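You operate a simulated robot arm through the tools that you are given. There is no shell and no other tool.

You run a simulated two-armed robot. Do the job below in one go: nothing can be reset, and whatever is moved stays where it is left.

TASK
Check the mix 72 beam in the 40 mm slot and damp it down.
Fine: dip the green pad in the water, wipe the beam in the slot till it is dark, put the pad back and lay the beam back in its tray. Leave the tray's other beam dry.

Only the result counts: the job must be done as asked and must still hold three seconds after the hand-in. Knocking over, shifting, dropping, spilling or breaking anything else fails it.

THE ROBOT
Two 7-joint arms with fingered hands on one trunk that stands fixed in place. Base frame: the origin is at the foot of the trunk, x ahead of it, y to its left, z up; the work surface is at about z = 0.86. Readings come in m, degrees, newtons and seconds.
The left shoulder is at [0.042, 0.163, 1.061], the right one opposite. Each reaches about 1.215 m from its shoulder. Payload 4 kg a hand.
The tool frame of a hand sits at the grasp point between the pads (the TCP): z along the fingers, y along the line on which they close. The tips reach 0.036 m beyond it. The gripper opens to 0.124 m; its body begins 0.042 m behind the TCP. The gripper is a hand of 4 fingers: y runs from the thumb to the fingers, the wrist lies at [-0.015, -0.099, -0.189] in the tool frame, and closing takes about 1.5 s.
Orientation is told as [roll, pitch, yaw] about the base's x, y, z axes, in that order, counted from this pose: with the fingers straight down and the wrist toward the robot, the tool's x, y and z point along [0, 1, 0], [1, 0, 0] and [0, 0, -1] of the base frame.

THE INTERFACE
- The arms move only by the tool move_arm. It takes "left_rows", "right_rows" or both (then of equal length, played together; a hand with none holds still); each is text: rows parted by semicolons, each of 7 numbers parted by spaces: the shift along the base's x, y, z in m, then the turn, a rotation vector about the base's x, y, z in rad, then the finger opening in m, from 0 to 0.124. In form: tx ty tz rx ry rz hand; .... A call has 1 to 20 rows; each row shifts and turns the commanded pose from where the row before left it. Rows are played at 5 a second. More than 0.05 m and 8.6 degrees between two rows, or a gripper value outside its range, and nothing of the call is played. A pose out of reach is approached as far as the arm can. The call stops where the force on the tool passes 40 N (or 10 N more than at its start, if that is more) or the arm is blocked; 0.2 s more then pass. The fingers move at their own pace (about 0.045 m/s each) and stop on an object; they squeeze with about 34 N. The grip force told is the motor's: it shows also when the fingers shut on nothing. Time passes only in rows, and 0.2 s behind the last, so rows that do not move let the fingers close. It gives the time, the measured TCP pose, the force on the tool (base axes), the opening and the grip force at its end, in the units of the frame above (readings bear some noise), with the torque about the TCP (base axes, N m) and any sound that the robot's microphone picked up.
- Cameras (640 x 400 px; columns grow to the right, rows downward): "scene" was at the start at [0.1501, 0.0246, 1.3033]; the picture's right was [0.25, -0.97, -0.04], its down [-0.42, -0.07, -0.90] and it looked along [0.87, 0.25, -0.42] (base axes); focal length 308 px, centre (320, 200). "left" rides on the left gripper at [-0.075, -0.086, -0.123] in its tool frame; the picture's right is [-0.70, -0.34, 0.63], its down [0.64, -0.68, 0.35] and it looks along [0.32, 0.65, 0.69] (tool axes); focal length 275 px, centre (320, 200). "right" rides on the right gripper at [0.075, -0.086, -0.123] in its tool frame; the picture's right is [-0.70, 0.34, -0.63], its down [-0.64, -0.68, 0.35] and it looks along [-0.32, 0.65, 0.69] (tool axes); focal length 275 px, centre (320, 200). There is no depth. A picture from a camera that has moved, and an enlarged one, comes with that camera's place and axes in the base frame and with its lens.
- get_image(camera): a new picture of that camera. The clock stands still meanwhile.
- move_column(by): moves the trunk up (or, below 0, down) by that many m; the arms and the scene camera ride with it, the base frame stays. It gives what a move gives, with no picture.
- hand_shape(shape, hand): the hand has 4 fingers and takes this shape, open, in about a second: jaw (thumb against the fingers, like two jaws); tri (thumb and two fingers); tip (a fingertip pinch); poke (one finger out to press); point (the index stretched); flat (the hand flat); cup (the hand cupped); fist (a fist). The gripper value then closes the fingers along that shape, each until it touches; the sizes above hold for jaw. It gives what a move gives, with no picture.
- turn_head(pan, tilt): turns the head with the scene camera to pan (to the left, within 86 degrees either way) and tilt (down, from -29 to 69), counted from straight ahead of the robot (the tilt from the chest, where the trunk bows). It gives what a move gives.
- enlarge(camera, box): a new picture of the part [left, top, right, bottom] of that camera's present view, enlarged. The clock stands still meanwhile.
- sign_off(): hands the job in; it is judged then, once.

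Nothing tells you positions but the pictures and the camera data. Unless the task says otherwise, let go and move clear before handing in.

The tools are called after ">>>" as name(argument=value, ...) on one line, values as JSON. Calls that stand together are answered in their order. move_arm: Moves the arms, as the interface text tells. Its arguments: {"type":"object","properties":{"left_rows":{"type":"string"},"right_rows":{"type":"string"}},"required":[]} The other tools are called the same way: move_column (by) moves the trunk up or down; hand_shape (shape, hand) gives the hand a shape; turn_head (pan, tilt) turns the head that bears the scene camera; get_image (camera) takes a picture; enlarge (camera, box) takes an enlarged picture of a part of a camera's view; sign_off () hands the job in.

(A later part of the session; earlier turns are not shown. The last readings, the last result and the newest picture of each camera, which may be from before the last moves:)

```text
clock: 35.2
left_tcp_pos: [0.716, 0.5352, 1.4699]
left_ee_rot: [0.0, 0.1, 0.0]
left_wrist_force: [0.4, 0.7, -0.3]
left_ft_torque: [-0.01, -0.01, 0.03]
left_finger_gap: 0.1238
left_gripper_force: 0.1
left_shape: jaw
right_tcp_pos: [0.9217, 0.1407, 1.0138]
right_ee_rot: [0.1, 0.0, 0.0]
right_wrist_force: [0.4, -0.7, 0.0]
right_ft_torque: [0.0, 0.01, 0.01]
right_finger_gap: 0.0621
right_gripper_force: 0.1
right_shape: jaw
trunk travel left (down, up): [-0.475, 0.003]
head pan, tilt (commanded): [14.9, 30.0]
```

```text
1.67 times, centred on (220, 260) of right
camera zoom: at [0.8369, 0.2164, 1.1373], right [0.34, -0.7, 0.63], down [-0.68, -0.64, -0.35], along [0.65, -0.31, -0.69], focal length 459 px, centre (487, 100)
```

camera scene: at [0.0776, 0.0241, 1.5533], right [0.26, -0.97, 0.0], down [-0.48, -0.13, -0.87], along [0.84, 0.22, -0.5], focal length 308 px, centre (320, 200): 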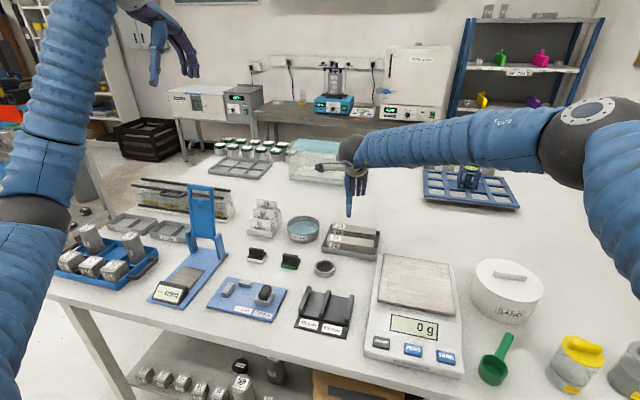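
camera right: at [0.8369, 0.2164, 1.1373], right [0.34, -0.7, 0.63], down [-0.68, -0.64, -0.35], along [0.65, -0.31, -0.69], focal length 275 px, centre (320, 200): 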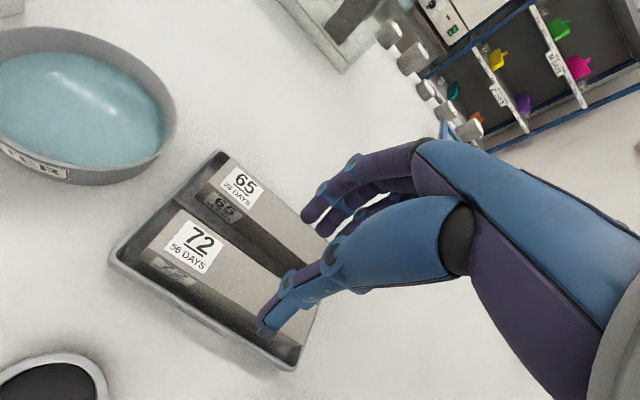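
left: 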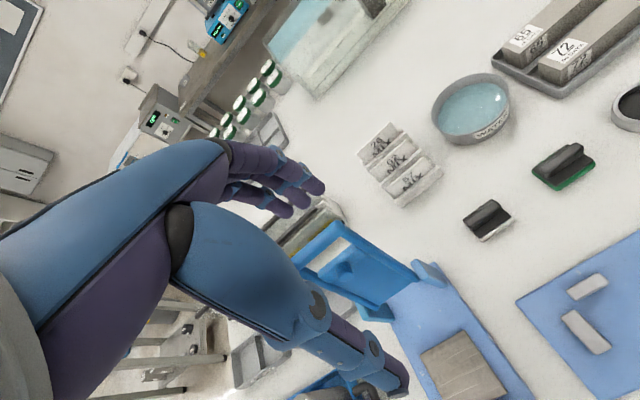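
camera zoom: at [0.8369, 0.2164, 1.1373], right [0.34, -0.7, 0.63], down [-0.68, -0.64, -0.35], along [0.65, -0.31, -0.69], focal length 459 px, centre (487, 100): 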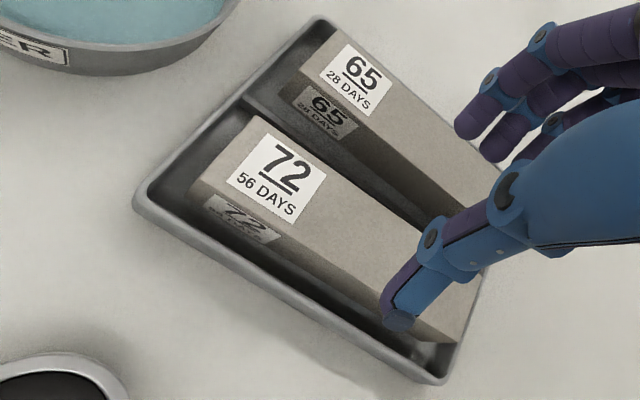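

Refined estimate: beam 72 runs x 0.899–0.943, and beam 65 starts at about 0.970. At TCP x 0.921 and opening 0.056 the fingers clear both beams by about 5 mm. I'll come down to just above the beam tops and check before entering.

>>> move_arm(right_rows="-0.0007 0.0013 -0.02 0 0 0 0.056; 0 0 -0.02 0 0 0 0.056; 0 0 -0.015 0 0 0 0.056; 0 0 -0.008 0 0 0 0.056; 0 0 0 0 0 0 0.056; 0 0 0 0 0 0 0.056")

>>> enlarge(camera="right", box=[100, 140, 420, 400])

>>> enlarge(camera="scene", box=[310, 170, 410, 260])

```text
clock: 36.6
left_tcp_pos: [0.717, 0.5359, 1.4695]
left_ee_rot: [0.0, 0.0, -0.1]
left_wrist_force: [-1.3, 0.9, -1.1]
left_ft_torque: [-0.01, -0.02, 0.02]
left_finger_gap: 0.1238
left_gripper_force: 0.0
left_shape: jaw
right_tcp_pos: [0.9229, 0.1398, 0.9522]
right_ee_rot: [0.1, 0.1, 0.0]
right_wrist_force: [0.2, 0.5, -0.6]
right_ft_torque: [-0.01, 0.01, 0.0]
right_finger_gap: 0.0565
right_gripper_force: 0.2
right_shape: jaw
trunk travel left (down, up): [-0.475, 0.003]
head pan, tilt (commanded): [14.9, 30.0]
```

```text
1.54 times, centred on (260, 270) of right
camera zoom: at [0.8369, 0.2144, 1.0748], right [0.34, -0.7, 0.63], down [-0.68, -0.64, -0.35], along [0.65, -0.31, -0.69], focal length 424 px, centre (412, 92)
```

zoom: 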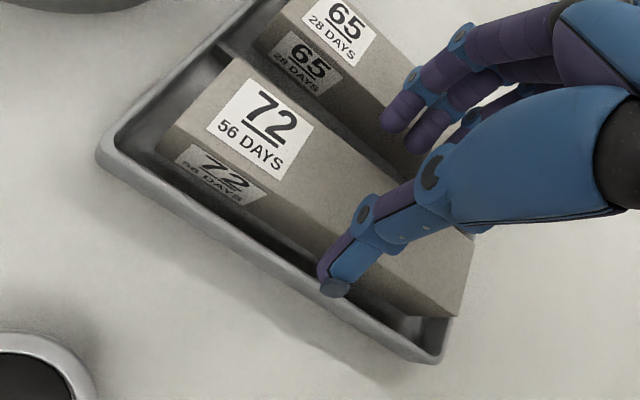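

```text
4.44 times, centred on (360, 215) of scene
camera zoom: at [0.0774, 0.024, 1.5533], right [0.26, -0.97, 0.0], down [-0.48, -0.13, -0.87], along [0.84, 0.22, -0.5], focal length 1367 px, centre (142, 133)
```

zoom: 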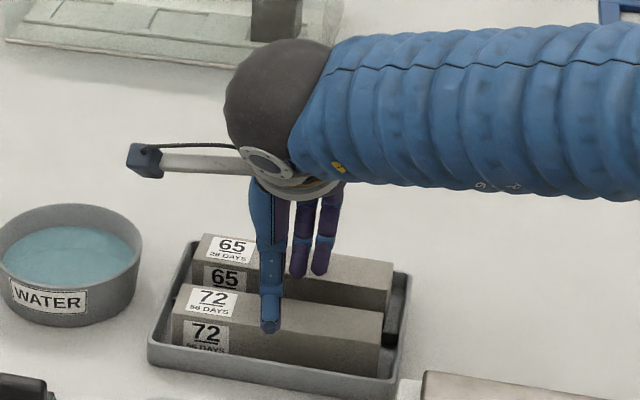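

The thumb is lined up in front of beam 72 and the fingers over the gap. I'll lower the last 27 mm in small steps, watching the force.

>>> move_arm(right_rows="-0.001 0.0015 -0.01 0 0 0 0.056; 0 0 -0.009 0 0 0 0.056; 0 0 -0.008 0 0 0 0.056; 0 0 0 0 0 0 0.056")

>>> enlarge(camera="right", box=[100, 140, 420, 400])

>>> enlarge(camera="scene", box=[330, 200, 400, 260])

```text
clock: 37.6
left_tcp_pos: [0.7152, 0.5355, 1.4705]
left_ee_rot: [0.1, 0.0, -0.1]
left_wrist_force: [0.0, 0.7, -0.1]
left_ft_torque: [0.01, -0.02, 0.04]
left_finger_gap: 0.124
left_gripper_force: 0.1
left_shape: jaw
right_tcp_pos: [0.9217, 0.1437, 0.9268]
right_ee_rot: [0.2, -0.2, 0.0]
right_wrist_force: [-1.5, -1.5, 17.4]
right_ft_torque: [-0.21, -0.87, -0.11]
right_finger_gap: 0.0572
right_gripper_force: 0.0
right_shape: jaw
trunk travel left (down, up): [-0.475, 0.003]
head pan, tilt (commanded): [14.9, 30.0]
```

```text
1.54 times, centred on (260, 270) of right
camera zoom: at [0.8349, 0.2178, 1.0492], right [0.33, -0.7, 0.63], down [-0.68, -0.64, -0.35], along [0.65, -0.31, -0.69], focal length 424 px, centre (412, 92)
```

zoom: 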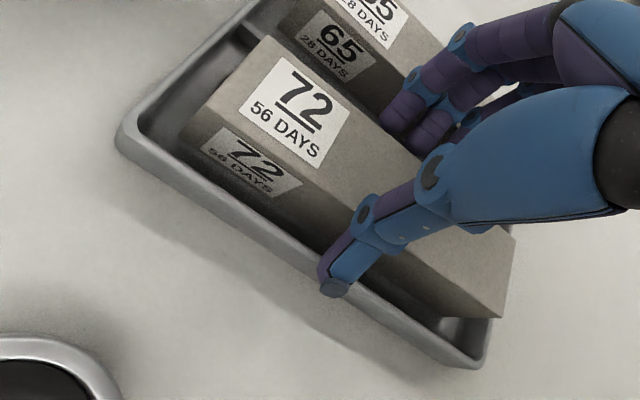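

```text
6.67 times, centred on (365, 230) of scene
camera zoom: at [0.0757, 0.0237, 1.5536], right [0.26, -0.97, 0.0], down [-0.48, -0.13, -0.87], along [0.84, 0.22, -0.5], focal length 2051 px, centre (20, 0)
```

zoom: 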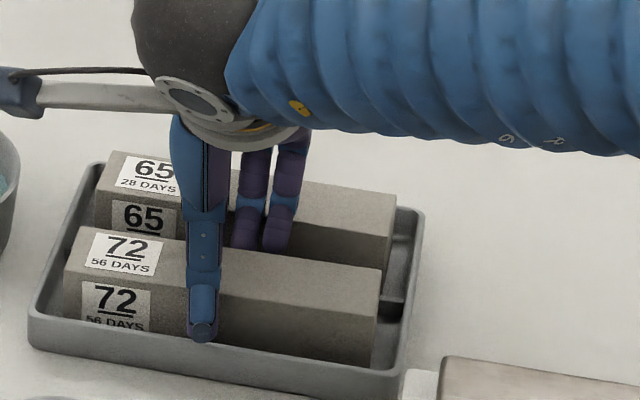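

There is 17 N upward with a torque that places the contact about 50 mm beyond the TCP, so the outer side of the fingers is brushing beam 65's edge. I'll lift a little, shift 4.5 mm toward the robot and come down again.

>>> move_arm(right_rows="0 0 0.012 0 0 0 0.056; 0 0 0.006 0 0 0 0.056; -0.0045 0 0 0 0 0 0.056; 0 0 -0.006 0 0 0 0.056; 0 0 -0.006 0 0 0 0.056; 0 0 0 0 0 0 0.056")

>>> enlarge(camera="scene", box=[330, 200, 400, 260])

```text
clock: 39.0
left_tcp_pos: [0.7154, 0.5369, 1.4692]
left_ee_rot: [0.0, 0.0, 0.0]
left_wrist_force: [0.4, 0.4, -0.6]
left_ft_torque: [-0.03, 0.02, 0.0]
left_finger_gap: 0.1235
left_gripper_force: 0.0
left_shape: jaw
right_tcp_pos: [0.9161, 0.1426, 0.9302]
right_ee_rot: [0.1, 0.0, 0.1]
right_wrist_force: [-0.1, 0.1, 0.1]
right_ft_torque: [0.0, 0.03, 0.02]
right_finger_gap: 0.0558
right_gripper_force: 0.2
right_shape: jaw
trunk travel left (down, up): [-0.475, 0.003]
head pan, tilt (commanded): [14.9, 30.0]
```

```text
6.67 times, centred on (365, 230) of scene
camera zoom: at [0.0774, 0.0239, 1.5533], right [0.26, -0.97, 0.0], down [-0.48, -0.13, -0.87], along [0.84, 0.22, -0.5], focal length 2051 px, centre (20, 0)
```

zoom: 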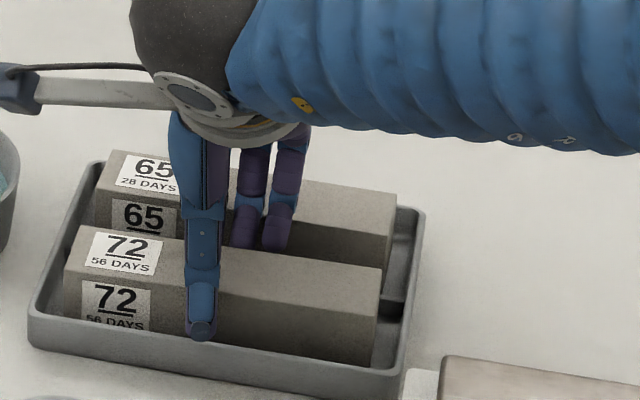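

No contact at z 0.930 now. I'll go down 5 mm more and check that the force stays near zero.

>>> move_arm(right_rows="0 0 -0.003 0 0 0 0.056; 0 0 -0.003 0 0 0 0.056; 0 0 0 0 0 0 0.056")

```text
clock: 39.9
left_tcp_pos: [0.7166, 0.5351, 1.4687]
left_ee_rot: [0.0, 0.0, 0.0]
left_wrist_force: [0.0, 1.1, -0.3]
left_ft_torque: [0.01, 0.03, -0.01]
left_finger_gap: 0.1234
left_gripper_force: 0.1
left_shape: jaw
right_tcp_pos: [0.9166, 0.144, 0.9257]
right_ee_rot: [0.1, -0.1, 0.0]
right_wrist_force: [-0.4, 0.6, 2.3]
right_ft_torque: [-0.03, -0.09, -0.02]
right_finger_gap: 0.0562
right_gripper_force: 0.0
right_shape: jaw
trunk travel left (down, up): [-0.475, 0.003]
head pan, tilt (commanded): [14.9, 30.0]
```

There is only a light 2 N touch at z 0.926, with about 16 mm of grip overlap. I'll close while easing the hand 3.5 mm forward so thumb and fingers meet the beam evenly, then squeeze.

>>> move_arm(right_rows="0.001 0 0 0 0 0 0.051; 0.0015 0 0 0 0 0 0.047; 0.001 0 0 0 0 0 0.043; 0 0 0 0 0 0 0.03; 0 0 0 0 0 0 0.02; 0 0 0 0 0 0 0.02; 0 0 0 0 0 0 0.02; 0 0 0 0 0 0 0.02")

>>> enlarge(camera="scene", box=[330, 200, 400, 260])

>>> enlarge(camera="right", box=[100, 140, 420, 400])

```text
clock: 41.6
left_tcp_pos: [0.7148, 0.5354, 1.4694]
left_ee_rot: [0.1, 0.0, -0.1]
left_wrist_force: [0.2, -0.6, 0.4]
left_ft_torque: [0.03, -0.02, 0.01]
left_finger_gap: 0.1239
left_gripper_force: 0.0
left_shape: jaw
right_tcp_pos: [0.9197, 0.1431, 0.9255]
right_ee_rot: [0.1, -0.2, 0.1]
right_wrist_force: [-1.7, -1.2, 7.0]
right_ft_torque: [-0.05, 0.03, 0.09]
right_finger_gap: 0.0407
right_gripper_force: 33.8
right_shape: jaw
trunk travel left (down, up): [-0.475, 0.003]
head pan, tilt (commanded): [14.9, 30.0]
```

```text
6.67 times, centred on (365, 230) of scene
camera zoom: at [0.0766, 0.0238, 1.5534], right [0.26, -0.97, 0.0], down [-0.48, -0.13, -0.87], along [0.84, 0.22, -0.5], focal length 2051 px, centre (20, 0)
```

zoom: 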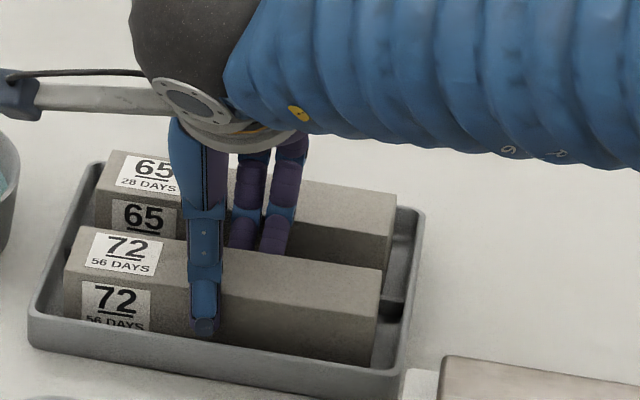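

```text
1.54 times, centred on (260, 270) of right
camera zoom: at [0.8336, 0.2185, 1.0484], right [0.34, -0.7, 0.63], down [-0.68, -0.64, -0.35], along [0.65, -0.31, -0.69], focal length 424 px, centre (412, 92)
```

zoom: 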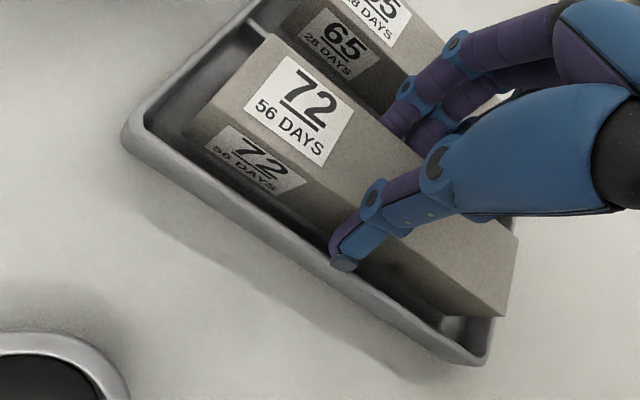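

The beam is gripped at a 40.7 mm gap with 34 N, and this TCP pose (0.920, 0.143, 0.9255, yaw 0) is the one to return to. I'll lift slowly and check that it comes up level.

>>> move_arm(right_rows="0 0 0.005 0 0 0 0.02; 0 0 0.01 0 0 0 0.02; 0 0 0.015 0 0 0 0.02; 0 0 0.02 0 0 0 0.02; 0 0 0 0 0 0 0.02")

>>> get_image(camera="right")

>>> enlarge(camera="scene", box=[310, 170, 420, 260])

```text
clock: 42.9
left_tcp_pos: [0.7175, 0.5372, 1.469]
left_ee_rot: [-0.1, 0.1, -0.1]
left_wrist_force: [-0.1, 0.4, -0.4]
left_ft_torque: [0.02, 0.04, 0.0]
left_finger_gap: 0.1237
left_gripper_force: 0.2
left_shape: jaw
right_tcp_pos: [0.9226, 0.1435, 0.9744]
right_ee_rot: [0.1, 0.0, 0.0]
right_wrist_force: [-0.5, -0.5, -6.1]
right_ft_torque: [0.04, 0.01, 0.0]
right_finger_gap: 0.0402
right_gripper_force: 33.6
right_shape: jaw
trunk travel left (down, up): [-0.475, 0.003]
head pan, tilt (commanded): [14.9, 30.0]
```

```text
taken
camera right: at [0.8355, 0.2184, 1.0974], right [0.34, -0.7, 0.63], down [-0.68, -0.64, -0.35], along [0.65, -0.31, -0.69], focal length 275 px, centre (320, 200)
```

right: 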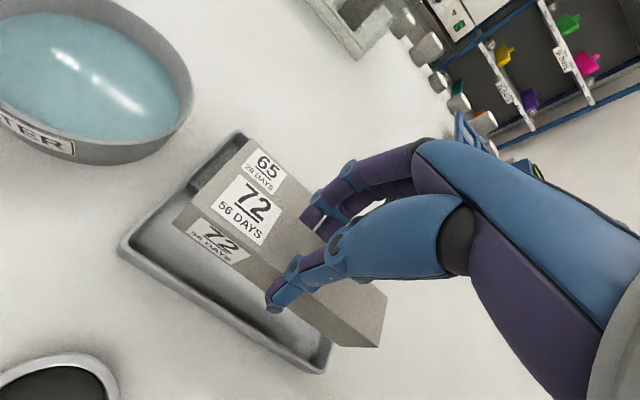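

```text
4.44 times, centred on (365, 215) of scene
camera zoom: at [0.0781, 0.0242, 1.5533], right [0.26, -0.97, 0.0], down [-0.48, -0.13, -0.87], along [0.84, 0.22, -0.5], focal length 1367 px, centre (120, 133)
```

zoom: 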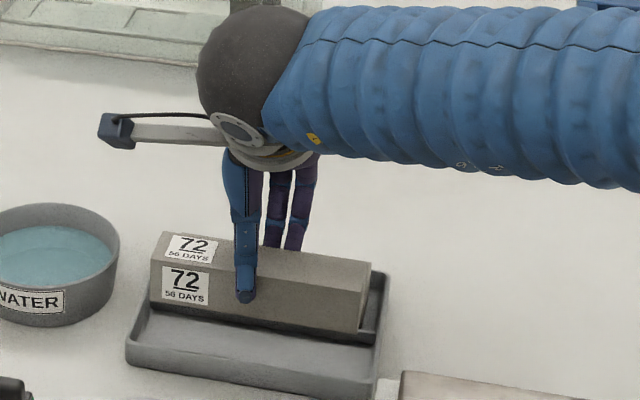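

The beam hangs level and balanced (6 N, almost no torque). I'll carry it up and back toward the slot with a partial turn, well above the bench.

>>> move_arm(right_rows="0 0 0.03 0 0 0 0.02; 0 0 0.03 0 0 0 0.02; -0.025 0.004 0.015 0 0 0.06 0.02; -0.025 0.004 0 0 0 0.06 0.02; -0.025 0.004 0 0 0 0.06 0.02; -0.025 0.004 0 0 0 0.06 0.02; -0.025 0.004 0 0 0 0.06 0.02; -0.025 0.004 0 0 0 0.06 0.02; -0.025 0.004 0 0 0 0.06 0.02; -0.025 0.004 0 0 0 0.06 0.02; -0.025 0.005 0 0 0 0.06 0.02; -0.025 0.005 0 0 0 0.06 0.02; -0.023 0.005 0 0 0 0.06 0.02; 0 0 0 0 0 0 0.02")

>>> get_image(camera="scene")

```text
clock: 45.9
left_tcp_pos: [0.7161, 0.5347, 1.4699]
left_ee_rot: [-0.1, 0.1, -0.1]
left_wrist_force: [1.0, -0.1, -0.4]
left_ft_torque: [-0.01, -0.01, 0.0]
left_finger_gap: 0.1235
left_gripper_force: 0.0
left_shape: jaw
right_tcp_pos: [0.6497, 0.1903, 1.0517]
right_ee_rot: [0.0, 0.0, 37.8]
right_wrist_force: [0.6, 0.2, -5.0]
right_ft_torque: [0.0, 0.02, 0.04]
right_finger_gap: 0.0401
right_gripper_force: 34.1
right_shape: jaw
trunk travel left (down, up): [-0.475, 0.003]
head pan, tilt (commanded): [14.9, 30.0]
```

```text
taken
camera scene: at [0.0779, 0.024, 1.5533], right [0.26, -0.97, 0.0], down [-0.48, -0.13, -0.87], along [0.84, 0.22, -0.5], focal length 308 px, centre (320, 200)
```

scene: 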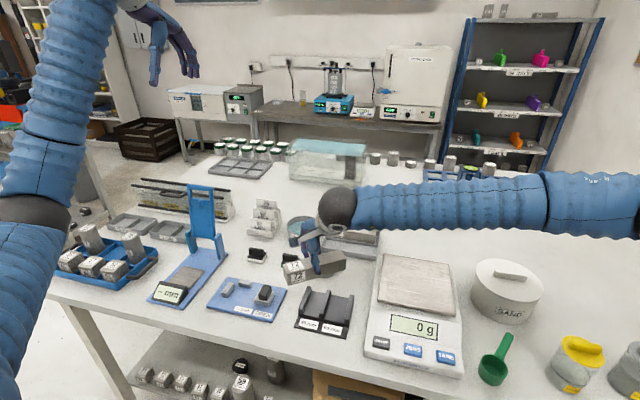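

The beam is safely over the slot area at yaw 38°. I'll continue the turn towards 90° and see where it stops.

>>> move_arm(right_rows="0 0 0 0 0 0.1 0.02; 0 0 0 0 0 0.1 0.02; 0 0 0 0 0 0.1 0.02; 0 0 0 0 0 0.1 0.02; 0 0 0 0 0 0.1 0.02; 0 0 0 0 0 0.1 0.02; 0 0 0 0 0 0.1 0.02; 0 0 0 0 0 0.1 0.02; 0 0 0 0 0 0.1 0.02; 0 0 0 0 0 0 0.02")

```text
clock: 48.0
left_tcp_pos: [0.7152, 0.5358, 1.469]
left_ee_rot: [0.1, 0.0, 0.0]
left_wrist_force: [0.7, 0.6, -0.5]
left_ft_torque: [0.02, 0.0, 0.04]
left_finger_gap: 0.1238
left_gripper_force: 0.0
left_shape: jaw
right_tcp_pos: [0.6475, 0.1915, 1.0505]
right_ee_rot: [0.1, 0.0, 75.0]
right_wrist_force: [0.0, 0.1, -5.0]
right_ft_torque: [-0.03, 0.0, -0.04]
right_finger_gap: 0.0398
right_gripper_force: 34.5
right_shape: jaw
right hand out of reach, approached as far as the arm can: row 7, 8, 9
trunk travel left (down, up): [-0.475, 0.003]
head pan, tilt (commanded): [14.9, 30.0]
```

It stops at 75°, as before, so I'll repeat the lean-back trick that swung the elbow up, raising the hand slightly first so the tilted beam stays well clear.

>>> move_arm(right_rows="0 0 0.02 -0.0259 -0.0966 0 0.02; 0 0 0 -0.0259 -0.0966 0 0.02; 0 0 0 -0.0259 -0.0966 0 0.02; 0 0 0 -0.0259 -0.0966 0 0.02; 0 0 0 -0.0259 -0.0966 0 0.02; 0 0 0 -0.0259 -0.0966 0 0.02; 0 0 0 0 0 0.05 0.02; 0 0 0 0 0 0.05 0.02; 0 0 0 0 0 0.05 0.02; 0 0 0 0 0 0.05 0.02; 0 0 0 0 0 0.06 0.02; 0 0 0 0 0 0 0.02")

>>> get_image(camera="scene")

```text
clock: 50.6
left_tcp_pos: [0.7162, 0.5347, 1.4686]
left_ee_rot: [0.0, 0.0, 0.0]
left_wrist_force: [0.3, -0.7, -0.9]
left_ft_torque: [0.0, 0.01, 0.0]
left_finger_gap: 0.1236
left_gripper_force: 0.0
left_shape: jaw
right_tcp_pos: [0.6489, 0.1899, 1.0677]
right_ee_rot: [-34.3, -0.1, 90.0]
right_wrist_force: [0.0, -0.1, -6.1]
right_ft_torque: [-0.04, 0.19, 0.03]
right_finger_gap: 0.0401
right_gripper_force: 33.8
right_shape: jaw
trunk travel left (down, up): [-0.475, 0.003]
head pan, tilt (commanded): [14.9, 30.0]
```

```text
taken
camera scene: at [0.0777, 0.0241, 1.5533], right [0.26, -0.97, 0.0], down [-0.48, -0.13, -0.87], along [0.84, 0.22, -0.5], focal length 308 px, centre (320, 200)
```

scene: 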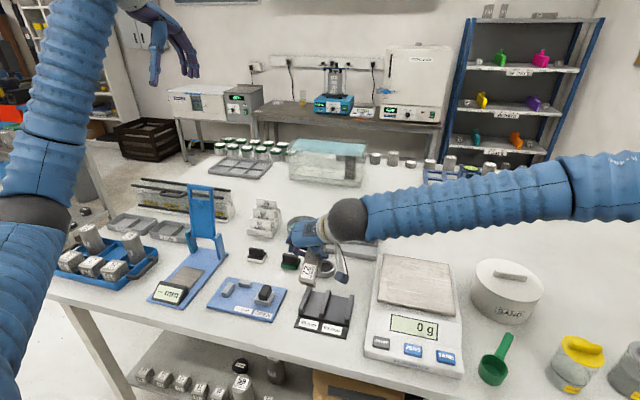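

Yaw is 90° with 34° of lean. I'll stand the hand back upright in small steps.

>>> move_arm(right_rows="0 0 0 0 0.05 0 0.02; 0 0 0 0 0.05 0 0.02; 0 0 0 0 0.05 0 0.02; 0 0 0 0 0.05 0 0.02; 0 0 0 0 0.05 0 0.02; 0 0 0 0 0.05 0 0.02; 0 0 0 0 0.05 0 0.02; 0 0 0 0 0.05 0 0.02; 0 0 0 0 0.05 0 0.02; 0 0 0 0 0.05 0 0.02; 0 0 0 0 0.05 0 0.02; 0 0 0 0 0.0486 0 0.02; 0 0 0 0 0 0 0.02")

>>> get_image(camera="scene")

```text
clock: 53.5
left_tcp_pos: [0.7165, 0.5346, 1.4682]
left_ee_rot: [0.1, 0.1, 0.0]
left_wrist_force: [1.1, 0.4, 0.1]
left_ft_torque: [0.0, -0.03, 0.0]
left_finger_gap: 0.1236
left_gripper_force: 0.0
left_shape: jaw
right_tcp_pos: [0.6458, 0.2051, 1.0666]
right_ee_rot: [-4.1, -2.2, 89.3]
right_wrist_force: [-0.2, -0.1, -6.1]
right_ft_torque: [-0.03, 0.04, 0.03]
right_finger_gap: 0.0397
right_gripper_force: 34.1
right_shape: jaw
right hand out of reach, approached as far as the arm can: row 6, 7
trunk travel left (down, up): [-0.475, 0.003]
head pan, tilt (commanded): [14.9, 30.0]
```

```text
taken
camera scene: at [0.0775, 0.0238, 1.5533], right [0.26, -0.97, 0.0], down [-0.48, -0.13, -0.87], along [0.84, 0.22, -0.5], focal length 308 px, centre (320, 200)
```

scene: 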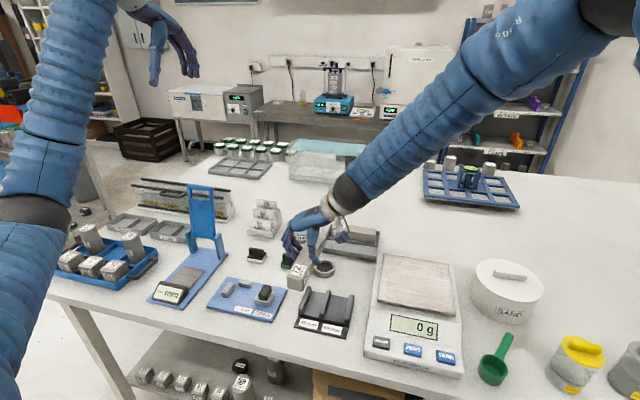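

The elbow is up and the hand nearly upright at yaw 89°. I'll level the last few degrees and centre over the slot at about z 1.02.

>>> move_arm(right_rows="0.0003 -0.0037 -0.012 -0.0094 0.018 0.003 0.02; 0.0003 -0.0037 -0.012 -0.0094 0.018 0.003 0.02; 0.0003 -0.0037 -0.012 -0.0094 0.018 0.003 0.02; 0.0003 -0.0037 -0.012 -0.0094 0.018 0.003 0.02; 0 0 0 0 0 0 0.02; 0 0 0 0 0 0 0.02; 0 0 0 0 0 0 0.02")

>>> get_image(camera="right")

>>> enlarge(camera="scene", box=[270, 240, 370, 340])

```text
clock: 55.0
left_tcp_pos: [0.7162, 0.5358, 1.4697]
left_ee_rot: [0.0, 0.0, 0.0]
left_wrist_force: [-0.9, 0.3, -0.2]
left_ft_torque: [-0.01, -0.01, 0.03]
left_finger_gap: 0.1239
left_gripper_force: 0.0
left_shape: jaw
right_tcp_pos: [0.6474, 0.1913, 1.0188]
right_ee_rot: [0.0, 0.1, 89.9]
right_wrist_force: [-0.7, 0.3, -6.2]
right_ft_torque: [0.01, 0.02, -0.01]
right_finger_gap: 0.04
right_gripper_force: 34.0
right_shape: jaw
trunk travel left (down, up): [-0.475, 0.003]
head pan, tilt (commanded): [14.9, 30.0]
```

```text
taken
camera right: at [0.5715, 0.105, 1.1423], right [0.7, 0.34, 0.63], down [0.64, -0.68, -0.35], along [0.32, 0.65, -0.69], focal length 275 px, centre (320, 200)
```

right: 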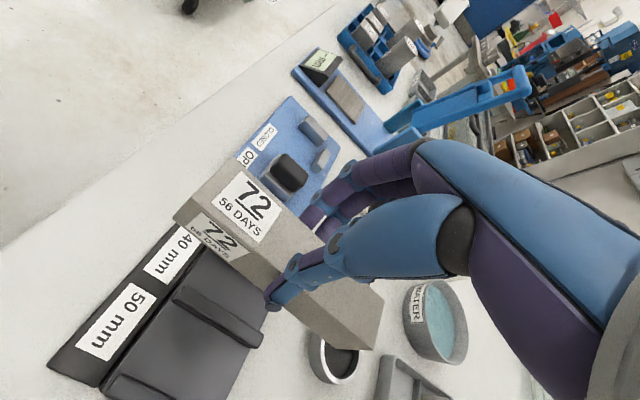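

```text
4.00 times, centred on (320, 290) of scene
camera zoom: at [0.0778, 0.0241, 1.5533], right [0.26, -0.97, 0.0], down [-0.48, -0.13, -0.87], along [0.84, 0.22, -0.5], focal length 1231 px, centre (320, -160)
```

zoom: 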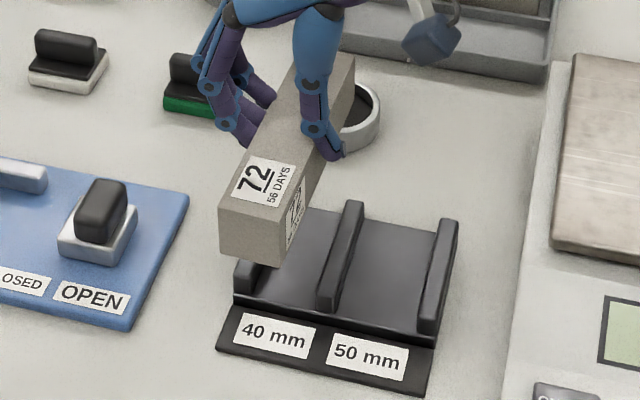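

The beam hangs lined up over the 40 mm slot. I'll zoom in to compare the beam's front face with the rails in y before lowering.

>>> enlarge(camera="scene", box=[315, 270, 375, 335])

>>> enlarge(camera="scene", box=[315, 260, 365, 310])

>>> enlarge(camera="right", box=[120, 160, 360, 400])

```text
6.15 times, centred on (345, 302) of scene
camera zoom: at [0.0778, 0.0241, 1.5533], right [0.26, -0.97, 0.0], down [-0.48, -0.13, -0.87], along [0.84, 0.22, -0.5], focal length 1893 px, centre (166, -431)
```

zoom: 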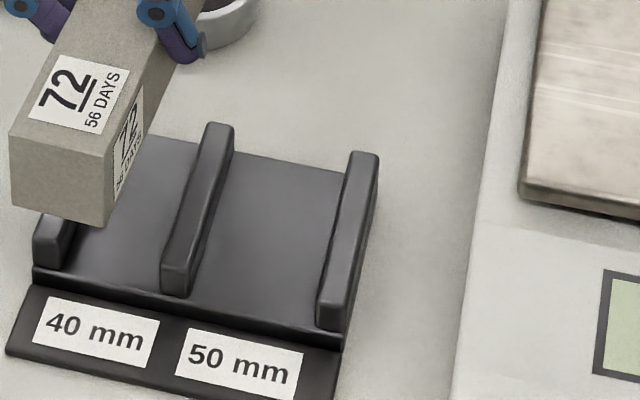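

```text
8.00 times, centred on (340, 285) of scene
camera zoom: at [0.0778, 0.0241, 1.5533], right [0.26, -0.97, 0.0], down [-0.48, -0.13, -0.87], along [0.84, 0.22, -0.5], focal length 2461 px, centre (160, -480)
```

zoom: 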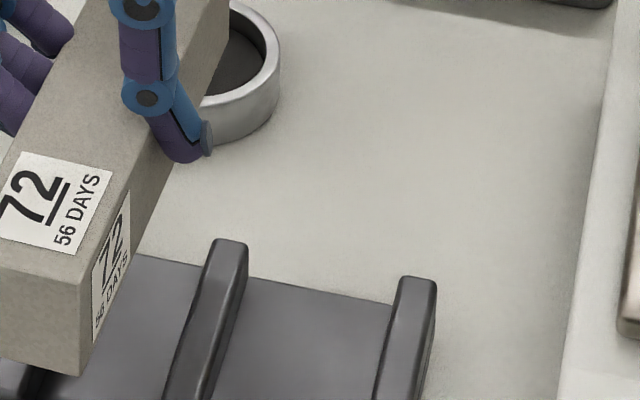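

```text
1.67 times, centred on (240, 280) of right
camera zoom: at [0.5715, 0.105, 1.1423], right [0.7, 0.34, 0.63], down [0.64, -0.68, -0.35], along [0.32, 0.65, -0.69], focal length 459 px, centre (453, 67)
```

zoom: 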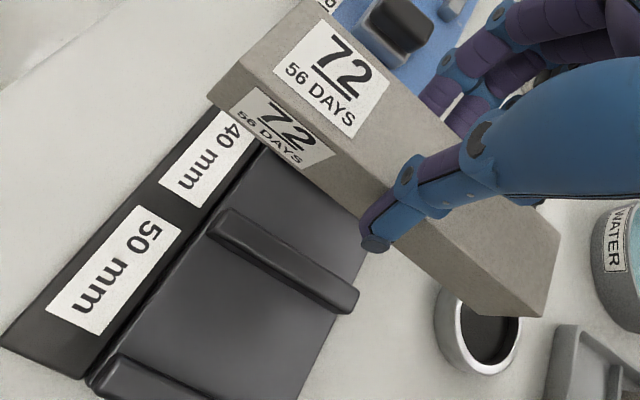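

The scene view suggests the beam's near end may be a few mm off in y, so I want to check its heading in the grip. I'll zoom more tightly with both cameras.

>>> enlarge(camera="right", box=[160, 150, 280, 270])

>>> enlarge(camera="right", box=[260, 250, 400, 370])

>>> enlarge(camera="scene", box=[310, 240, 345, 310])

>>> enlarge(camera="scene", box=[280, 240, 330, 310])

```text
3.33 times, centred on (220, 210) of right
camera zoom: at [0.5715, 0.105, 1.1423], right [0.7, 0.34, 0.63], down [0.64, -0.68, -0.35], along [0.32, 0.65, -0.69], focal length 918 px, centre (653, 167)
```

zoom: 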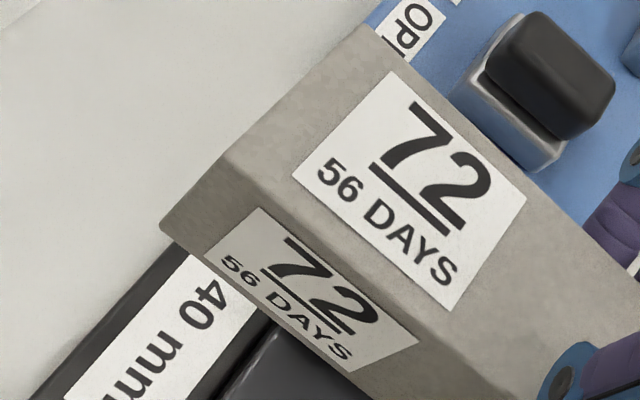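

```text
3.33 times, centred on (330, 310) of right
camera zoom: at [0.5715, 0.105, 1.1423], right [0.7, 0.34, 0.63], down [0.64, -0.68, -0.35], along [0.32, 0.65, -0.69], focal length 918 px, centre (287, -167)
```

zoom: 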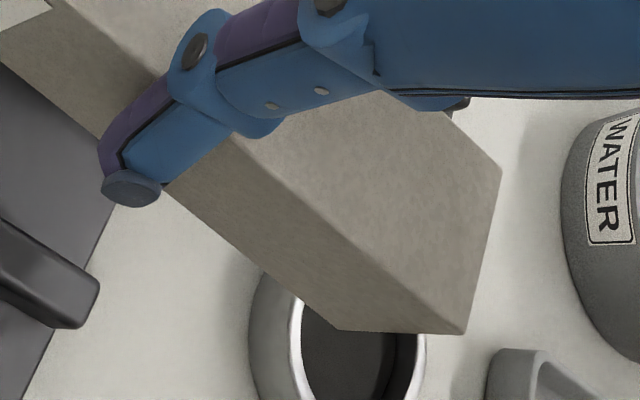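

```text
5.71 times, centred on (328, 275) of scene
camera zoom: at [0.0778, 0.0241, 1.5533], right [0.26, -0.97, 0.0], down [-0.48, -0.13, -0.87], along [0.84, 0.22, -0.5], focal length 1758 px, centre (277, -229)
```

zoom: 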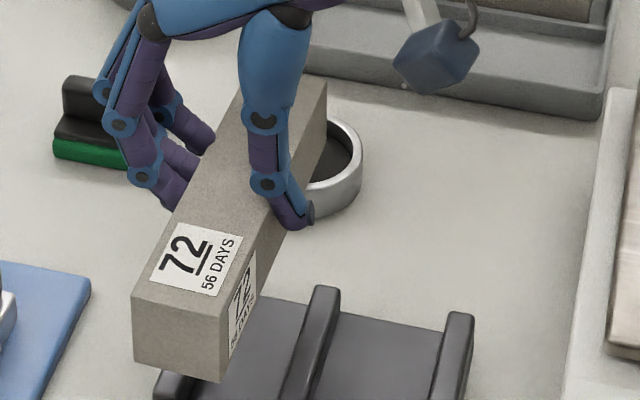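

```text
5.71 times, centred on (305, 275) of scene
camera zoom: at [0.0778, 0.0241, 1.5533], right [0.26, -0.97, 0.0], down [-0.48, -0.13, -0.87], along [0.84, 0.22, -0.5], focal length 1758 px, centre (406, -229)
```

zoom: 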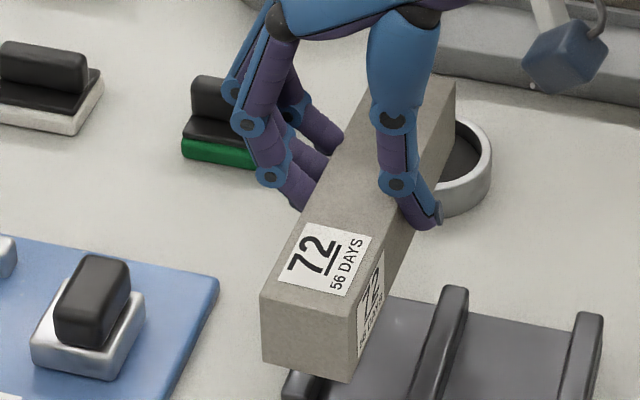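

Both cameras agree: the beam is centred at y ≈ 0.1915 but sits about 3.4° clockwise in the grip. I'll turn the hand 3.4° further and lower to just above the rails, then compare again.

>>> move_arm(right_rows="0 0 -0.01 0 0 0.015 0.02; 0 0 -0.01 0 0 0.015 0.02; 0 0 -0.01 0 0 0.015 0.02; 0 0 -0.01 0 0 0.014 0.02; 0 0 -0.01 0 0 0 0.02; 0 0 0 0 0 0 0.02; 0 0 0 0 0 0 0.02")

>>> enlarge(camera="scene", box=[290, 250, 360, 330])

>>> enlarge(camera="right", box=[130, 130, 290, 290])

>>> enlarge(camera="right", box=[220, 230, 400, 400])

```text
clock: 56.6
left_tcp_pos: [0.7158, 0.5355, 1.4688]
left_ee_rot: [0.0, -0.1, 0.1]
left_wrist_force: [0.0, 0.3, -0.4]
left_ft_torque: [0.02, 0.0, 0.01]
left_finger_gap: 0.1237
left_gripper_force: 0.0
left_shape: jaw
right_tcp_pos: [0.6477, 0.1911, 0.9694]
right_ee_rot: [0.0, 0.1, 93.2]
right_wrist_force: [-0.4, 0.2, -5.6]
right_ft_torque: [0.0, -0.03, -0.01]
right_finger_gap: 0.0398
right_gripper_force: 34.8
right_shape: jaw
trunk travel left (down, up): [-0.475, 0.003]
head pan, tilt (commanded): [14.9, 30.0]
```

```text
5.00 times, centred on (325, 290) of scene
camera zoom: at [0.0777, 0.0241, 1.5533], right [0.26, -0.97, 0.0], down [-0.48, -0.13, -0.87], along [0.84, 0.22, -0.5], focal length 1538 px, centre (295, -250)
```

zoom: 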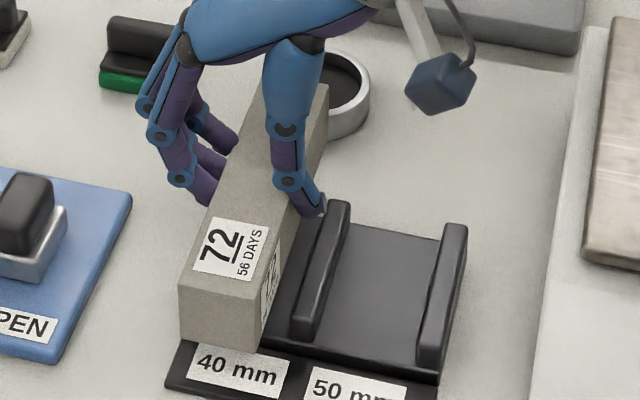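

```text
2.50 times, centred on (210, 210) of right
camera zoom: at [0.5772, 0.1015, 1.0924], right [0.68, 0.38, 0.63], down [0.68, -0.64, -0.35], along [0.28, 0.67, -0.69], focal length 688 px, centre (595, 175)
```

zoom: 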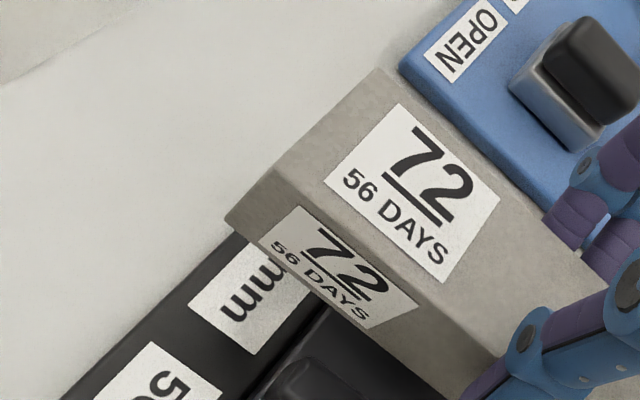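

```text
2.35 times, centred on (310, 315) of right
camera zoom: at [0.5772, 0.1015, 1.0924], right [0.68, 0.38, 0.63], down [0.68, -0.64, -0.35], along [0.28, 0.67, -0.69], focal length 648 px, centre (344, -71)
```

zoom: 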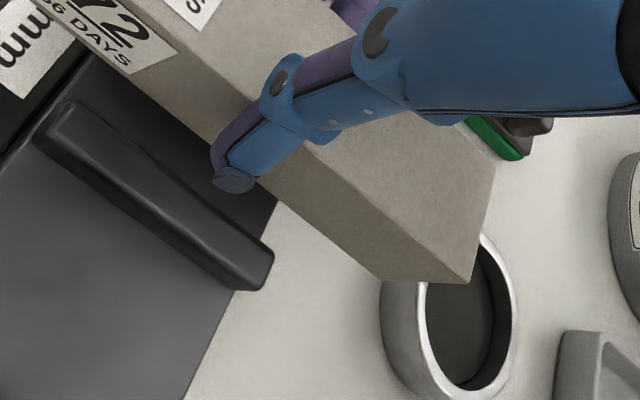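

By the hand camera the beam now runs within half a degree of x, centred at y ≈ 0.1925, and the slot centre is about 0.1903. I'll shift 2 mm right, come down until the beam is barely above the rails, and look again.

>>> move_arm(right_rows="0 -0.002 -0.008 0 0 0 0.02; 0 0 -0.006 0 0 0 0.02; 0 0 -0.004 0 0 0 0.02; 0 0 0 0 0 0 0.02; 0 0 0 0 0 0 0.02")

>>> enlarge(camera="scene", box=[290, 270, 350, 330])

>>> enlarge(camera="right", box=[180, 200, 400, 400])

```text
clock: 57.9
left_tcp_pos: [0.7159, 0.535, 1.4698]
left_ee_rot: [0.0, 0.0, 0.0]
left_wrist_force: [0.1, 0.2, 0.6]
left_ft_torque: [0.03, 0.01, 0.04]
left_finger_gap: 0.1235
left_gripper_force: 0.0
left_shape: jaw
right_tcp_pos: [0.6479, 0.1889, 0.9523]
right_ee_rot: [-0.1, 0.0, 93.2]
right_wrist_force: [2.3, -3.3, 8.9]
right_ft_torque: [0.09, -0.14, -0.04]
right_finger_gap: 0.0398
right_gripper_force: 33.8
right_shape: jaw
trunk travel left (down, up): [-0.475, 0.003]
head pan, tilt (commanded): [14.9, 30.0]
```

```text
6.67 times, centred on (320, 300) of scene
camera zoom: at [0.0768, 0.0234, 1.5534], right [0.26, -0.97, 0.0], down [-0.48, -0.13, -0.87], along [0.84, 0.22, -0.5], focal length 2051 px, centre (320, -467)
```

zoom: 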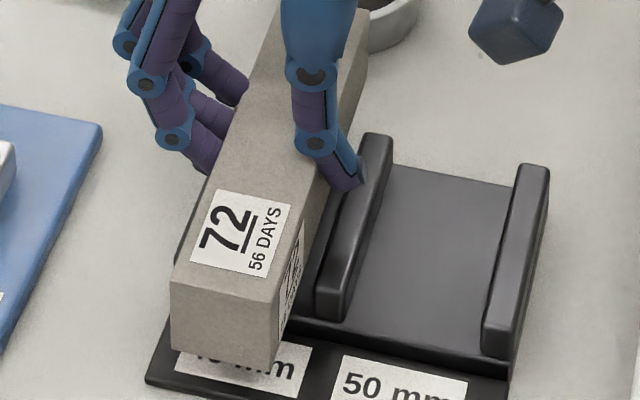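

```text
2.00 times, centred on (290, 300) of right
camera zoom: at [0.576, 0.0993, 1.0748], right [0.68, 0.37, 0.64], down [0.68, -0.64, -0.35], along [0.28, 0.67, -0.69], focal length 551 px, centre (380, 0)
```

zoom: 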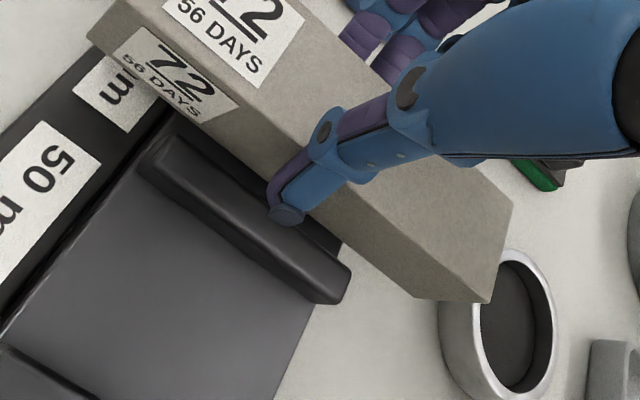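

There is contact: 14 N up, with a torque that puts it on the beam's left edge, so the beam is resting on the left rail. I'll lift slightly, shift 2 mm to the right and try again.

>>> move_arm(right_rows="0 0 0.005 0 0 0 0.02; 0 -0.002 0 0 0 0 0.02; 0 0 -0.003 0 0 0 0.02; 0 0 -0.003 0 0 0 0.02; 0 0 0 0 0 0 0.02")

```text
clock: 59.0
left_tcp_pos: [0.7162, 0.5365, 1.4688]
left_ee_rot: [-0.1, -0.1, 0.0]
left_wrist_force: [0.8, 0.0, 0.4]
left_ft_torque: [-0.03, 0.01, 0.02]
left_finger_gap: 0.1241
left_gripper_force: 0.1
left_shape: jaw
right_tcp_pos: [0.6458, 0.1881, 0.9489]
right_ee_rot: [0.0, -0.1, 93.2]
right_wrist_force: [-0.2, 0.5, -5.0]
right_ft_torque: [-0.02, 0.01, -0.01]
right_finger_gap: 0.0395
right_gripper_force: 34.2
right_shape: jaw
trunk travel left (down, up): [-0.475, 0.003]
head pan, tilt (commanded): [14.9, 30.0]
```

At z 0.949 there is no contact now, so the beam is lower than the rail top. I'll keep lowering in 3 mm steps.

>>> move_arm(right_rows="0 0 -0.003 0 0 0 0.02; 0 0 -0.003 0 0 0 0.02; 0 0 0 0 0 0 0.02")

```text
clock: 59.9
left_tcp_pos: [0.7157, 0.5357, 1.4687]
left_ee_rot: [0.0, 0.0, 0.0]
left_wrist_force: [0.2, 0.2, 0.5]
left_ft_torque: [-0.01, 0.01, 0.0]
left_finger_gap: 0.1238
left_gripper_force: 0.0
left_shape: jaw
right_tcp_pos: [0.6468, 0.1885, 0.9433]
right_ee_rot: [-0.1, 0.0, 93.3]
right_wrist_force: [-0.5, 0.6, -5.6]
right_ft_torque: [-0.05, 0.01, -0.01]
right_finger_gap: 0.0399
right_gripper_force: 34.4
right_shape: jaw
trunk travel left (down, up): [-0.475, 0.003]
head pan, tilt (commanded): [14.9, 30.0]
```

The beam keeps descending freely at z 0.943, so it is entering the slot. I continue down toward the floor in small steps.

>>> move_arm(right_rows="0 0 -0.003 0 0 0 0.02; 0 0 -0.002 0 0 0 0.02; 0 0 0 0 0 0 0.02")

>>> enlarge(camera="scene", box=[290, 270, 350, 330])

>>> enlarge(camera="right", box=[180, 200, 400, 400])

```text
clock: 60.6
left_tcp_pos: [0.7171, 0.5365, 1.4699]
left_ee_rot: [0.0, 0.0, 0.0]
left_wrist_force: [0.6, 1.3, 0.5]
left_ft_torque: [0.01, 0.01, 0.0]
left_finger_gap: 0.1235
left_gripper_force: 0.0
left_shape: jaw
right_tcp_pos: [0.6454, 0.1885, 0.9377]
right_ee_rot: [0.1, 0.0, 93.2]
right_wrist_force: [0.0, -0.9, -5.2]
right_ft_torque: [-0.06, 0.05, -0.03]
right_finger_gap: 0.0397
right_gripper_force: 33.5
right_shape: jaw
trunk travel left (down, up): [-0.475, 0.003]
head pan, tilt (commanded): [14.9, 30.0]
```

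```text
6.67 times, centred on (320, 300) of scene
camera zoom: at [0.0776, 0.0241, 1.5533], right [0.26, -0.97, 0.0], down [-0.48, -0.13, -0.87], along [0.84, 0.22, -0.5], focal length 2051 px, centre (320, -467)
```

zoom: 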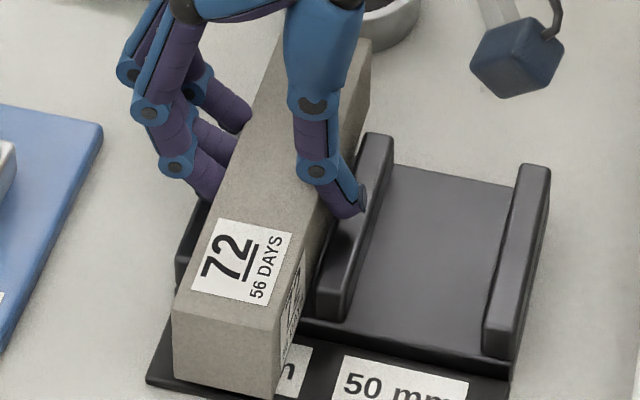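

```text
2.00 times, centred on (290, 300) of right
camera zoom: at [0.5756, 0.0987, 1.0605], right [0.68, 0.38, 0.63], down [0.68, -0.64, -0.35], along [0.28, 0.67, -0.69], focal length 551 px, centre (380, 0)
```

zoom: 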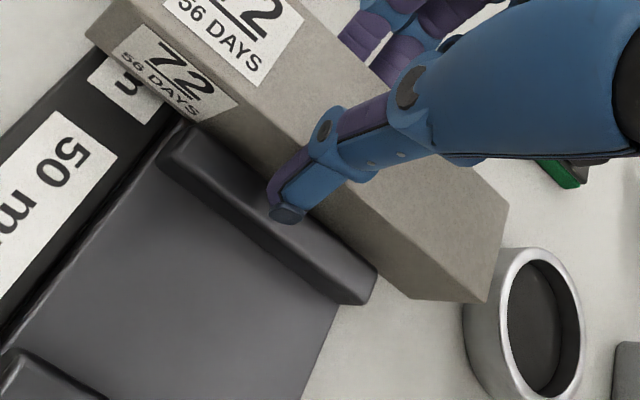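

The beam is sitting between the rails with no side contact. I'll lower the last few millimetres to seat it on the floor.

>>> move_arm(right_rows="0 0 -0.002 0 0 0 0.02; 0 0 -0.002 0 0 0 0.02; 0 0 0 0 0 0 0.02")

```text
clock: 61.5
left_tcp_pos: [0.7162, 0.5357, 1.4707]
left_ee_rot: [0.0, -0.1, 0.1]
left_wrist_force: [0.5, -0.3, -0.7]
left_ft_torque: [-0.01, 0.01, 0.01]
left_finger_gap: 0.1237
left_gripper_force: 0.0
left_shape: jaw
right_tcp_pos: [0.645, 0.1873, 0.9352]
right_ee_rot: [-0.1, -0.1, 93.2]
right_wrist_force: [-2.8, 0.8, 10.8]
right_ft_torque: [-0.01, 0.09, 0.0]
right_finger_gap: 0.0396
right_gripper_force: 33.9
right_shape: jaw
trunk travel left (down, up): [-0.475, 0.003]
head pan, tilt (commanded): [14.9, 30.0]
```

The contact force is centred under the beam, so it is seated on the slot floor at z ≈ 0.876. I'll ease the pressure and open the fingers gently.

>>> move_arm(right_rows="0 0 0.001 0 0 0 0.036; 0 0 0 0 0 0 0.042; 0 0 0 0 0 0 0.048; 0 0 0 0 0 0 0.054; 0 0 0 0 0 0 0.058; 0 0 0 0 0 0 0.058")

>>> enlarge(camera="scene", box=[290, 260, 360, 330])

```text
clock: 62.9
left_tcp_pos: [0.7156, 0.5366, 1.4698]
left_ee_rot: [-0.1, 0.0, -0.1]
left_wrist_force: [0.2, -0.4, 0.3]
left_ft_torque: [0.06, 0.0, 0.0]
left_finger_gap: 0.1237
left_gripper_force: 0.0
left_shape: jaw
right_tcp_pos: [0.6475, 0.1869, 0.9347]
right_ee_rot: [0.0, 0.0, 93.3]
right_wrist_force: [-0.7, -0.3, 0.5]
right_ft_torque: [0.01, 0.0, 0.03]
right_finger_gap: 0.0576
right_gripper_force: 0.2
right_shape: jaw
trunk travel left (down, up): [-0.475, 0.003]
head pan, tilt (commanded): [14.9, 30.0]
```

```text
5.71 times, centred on (325, 295) of scene
camera zoom: at [0.0774, 0.024, 1.5533], right [0.26, -0.97, 0.0], down [-0.48, -0.13, -0.87], along [0.84, 0.22, -0.5], focal length 1758 px, centre (291, -343)
```

zoom: 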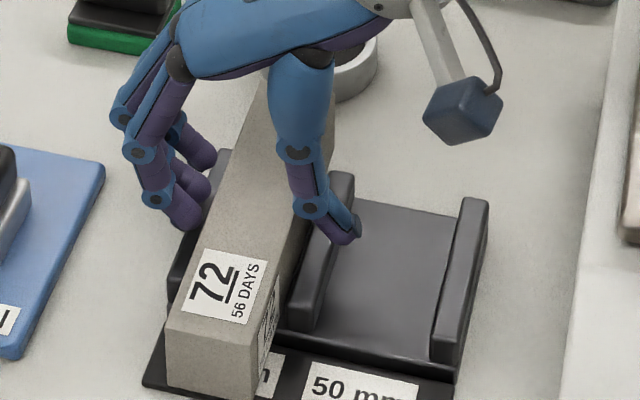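

The beam rests in the slot and the fingers are free. I'll lift the right hand straight up and park it off to the right, clear of the left arm's work area.

>>> move_arm(right_rows="0 0 0.01 0 0 0 0.058; 0 0 0.02 0 0 0 0.058; 0 0 0.04 0 0 0 0.07; 0 0 0.04 0 0 0 0.09; 0 0 0.04 0 0 0 0.1; -0.01 -0.03 0.005 0 0 -0.07 0.12; -0.01 -0.03 0.005 0 0 -0.07 0.12; -0.01 -0.03 0.005 0 0 -0.07 0.12; -0.01 -0.03 0.005 0 0 -0.07 0.12; -0.01 -0.03 0.005 0 0 -0.07 0.12; 0 -0.03 0.005 0 0 -0.07 0.12; 0 -0.03 0.005 0 0 -0.07 0.12; 0 -0.03 0.005 0 0 -0.07 0.12; 0 -0.03 0.005 0 0 -0.07 0.12; 0 -0.03 0.005 0 0 -0.07 0.12; 0 -0.03 0.005 0 0 -0.07 0.12; 0 0 0 0 0 0 0.12")

>>> get_image(camera="scene")

>>> get_image(camera="left")

```text
clock: 66.5
left_tcp_pos: [0.7159, 0.5375, 1.4693]
left_ee_rot: [-0.1, 0.0, 0.0]
left_wrist_force: [-0.8, 0.2, 0.0]
left_ft_torque: [-0.01, -0.03, -0.01]
left_finger_gap: 0.1238
left_gripper_force: 0.0
left_shape: jaw
right_tcp_pos: [0.5944, -0.0611, 1.1595]
right_ee_rot: [-0.1, 0.2, 49.1]
right_wrist_force: [0.5, 0.6, 0.2]
right_ft_torque: [0.0, 0.02, -0.01]
right_finger_gap: 0.1198
right_gripper_force: 0.1
right_shape: jaw
right hand out of reach, approached as far as the arm can: row 10, 11, 12, 13
trunk travel left (down, up): [-0.475, 0.003]
head pan, tilt (commanded): [14.9, 30.0]
```

```text
taken
camera scene: at [0.0762, 0.0261, 1.5534], right [0.26, -0.97, 0.0], down [-0.48, -0.13, -0.87], along [0.84, 0.22, -0.5], focal length 308 px, centre (320, 200)
```

scene: 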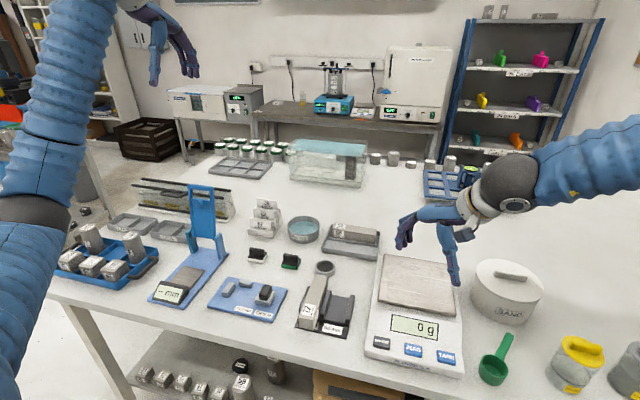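

```text
taken
camera left: at [0.6292, 0.4631, 1.5909], right [-0.34, -0.7, -0.63], down [-0.68, 0.64, -0.35], along [0.65, 0.31, -0.69], focal length 275 px, centre (320, 200)
```

left: 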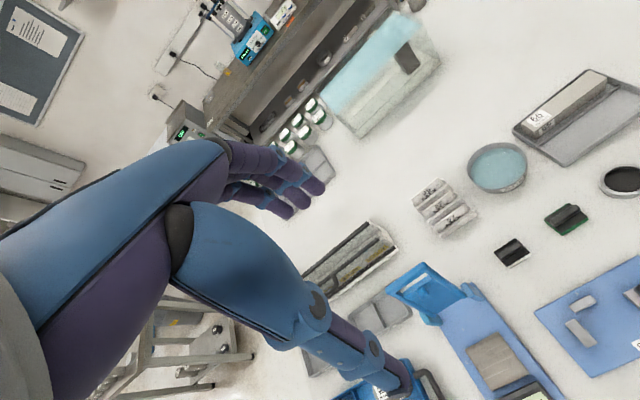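

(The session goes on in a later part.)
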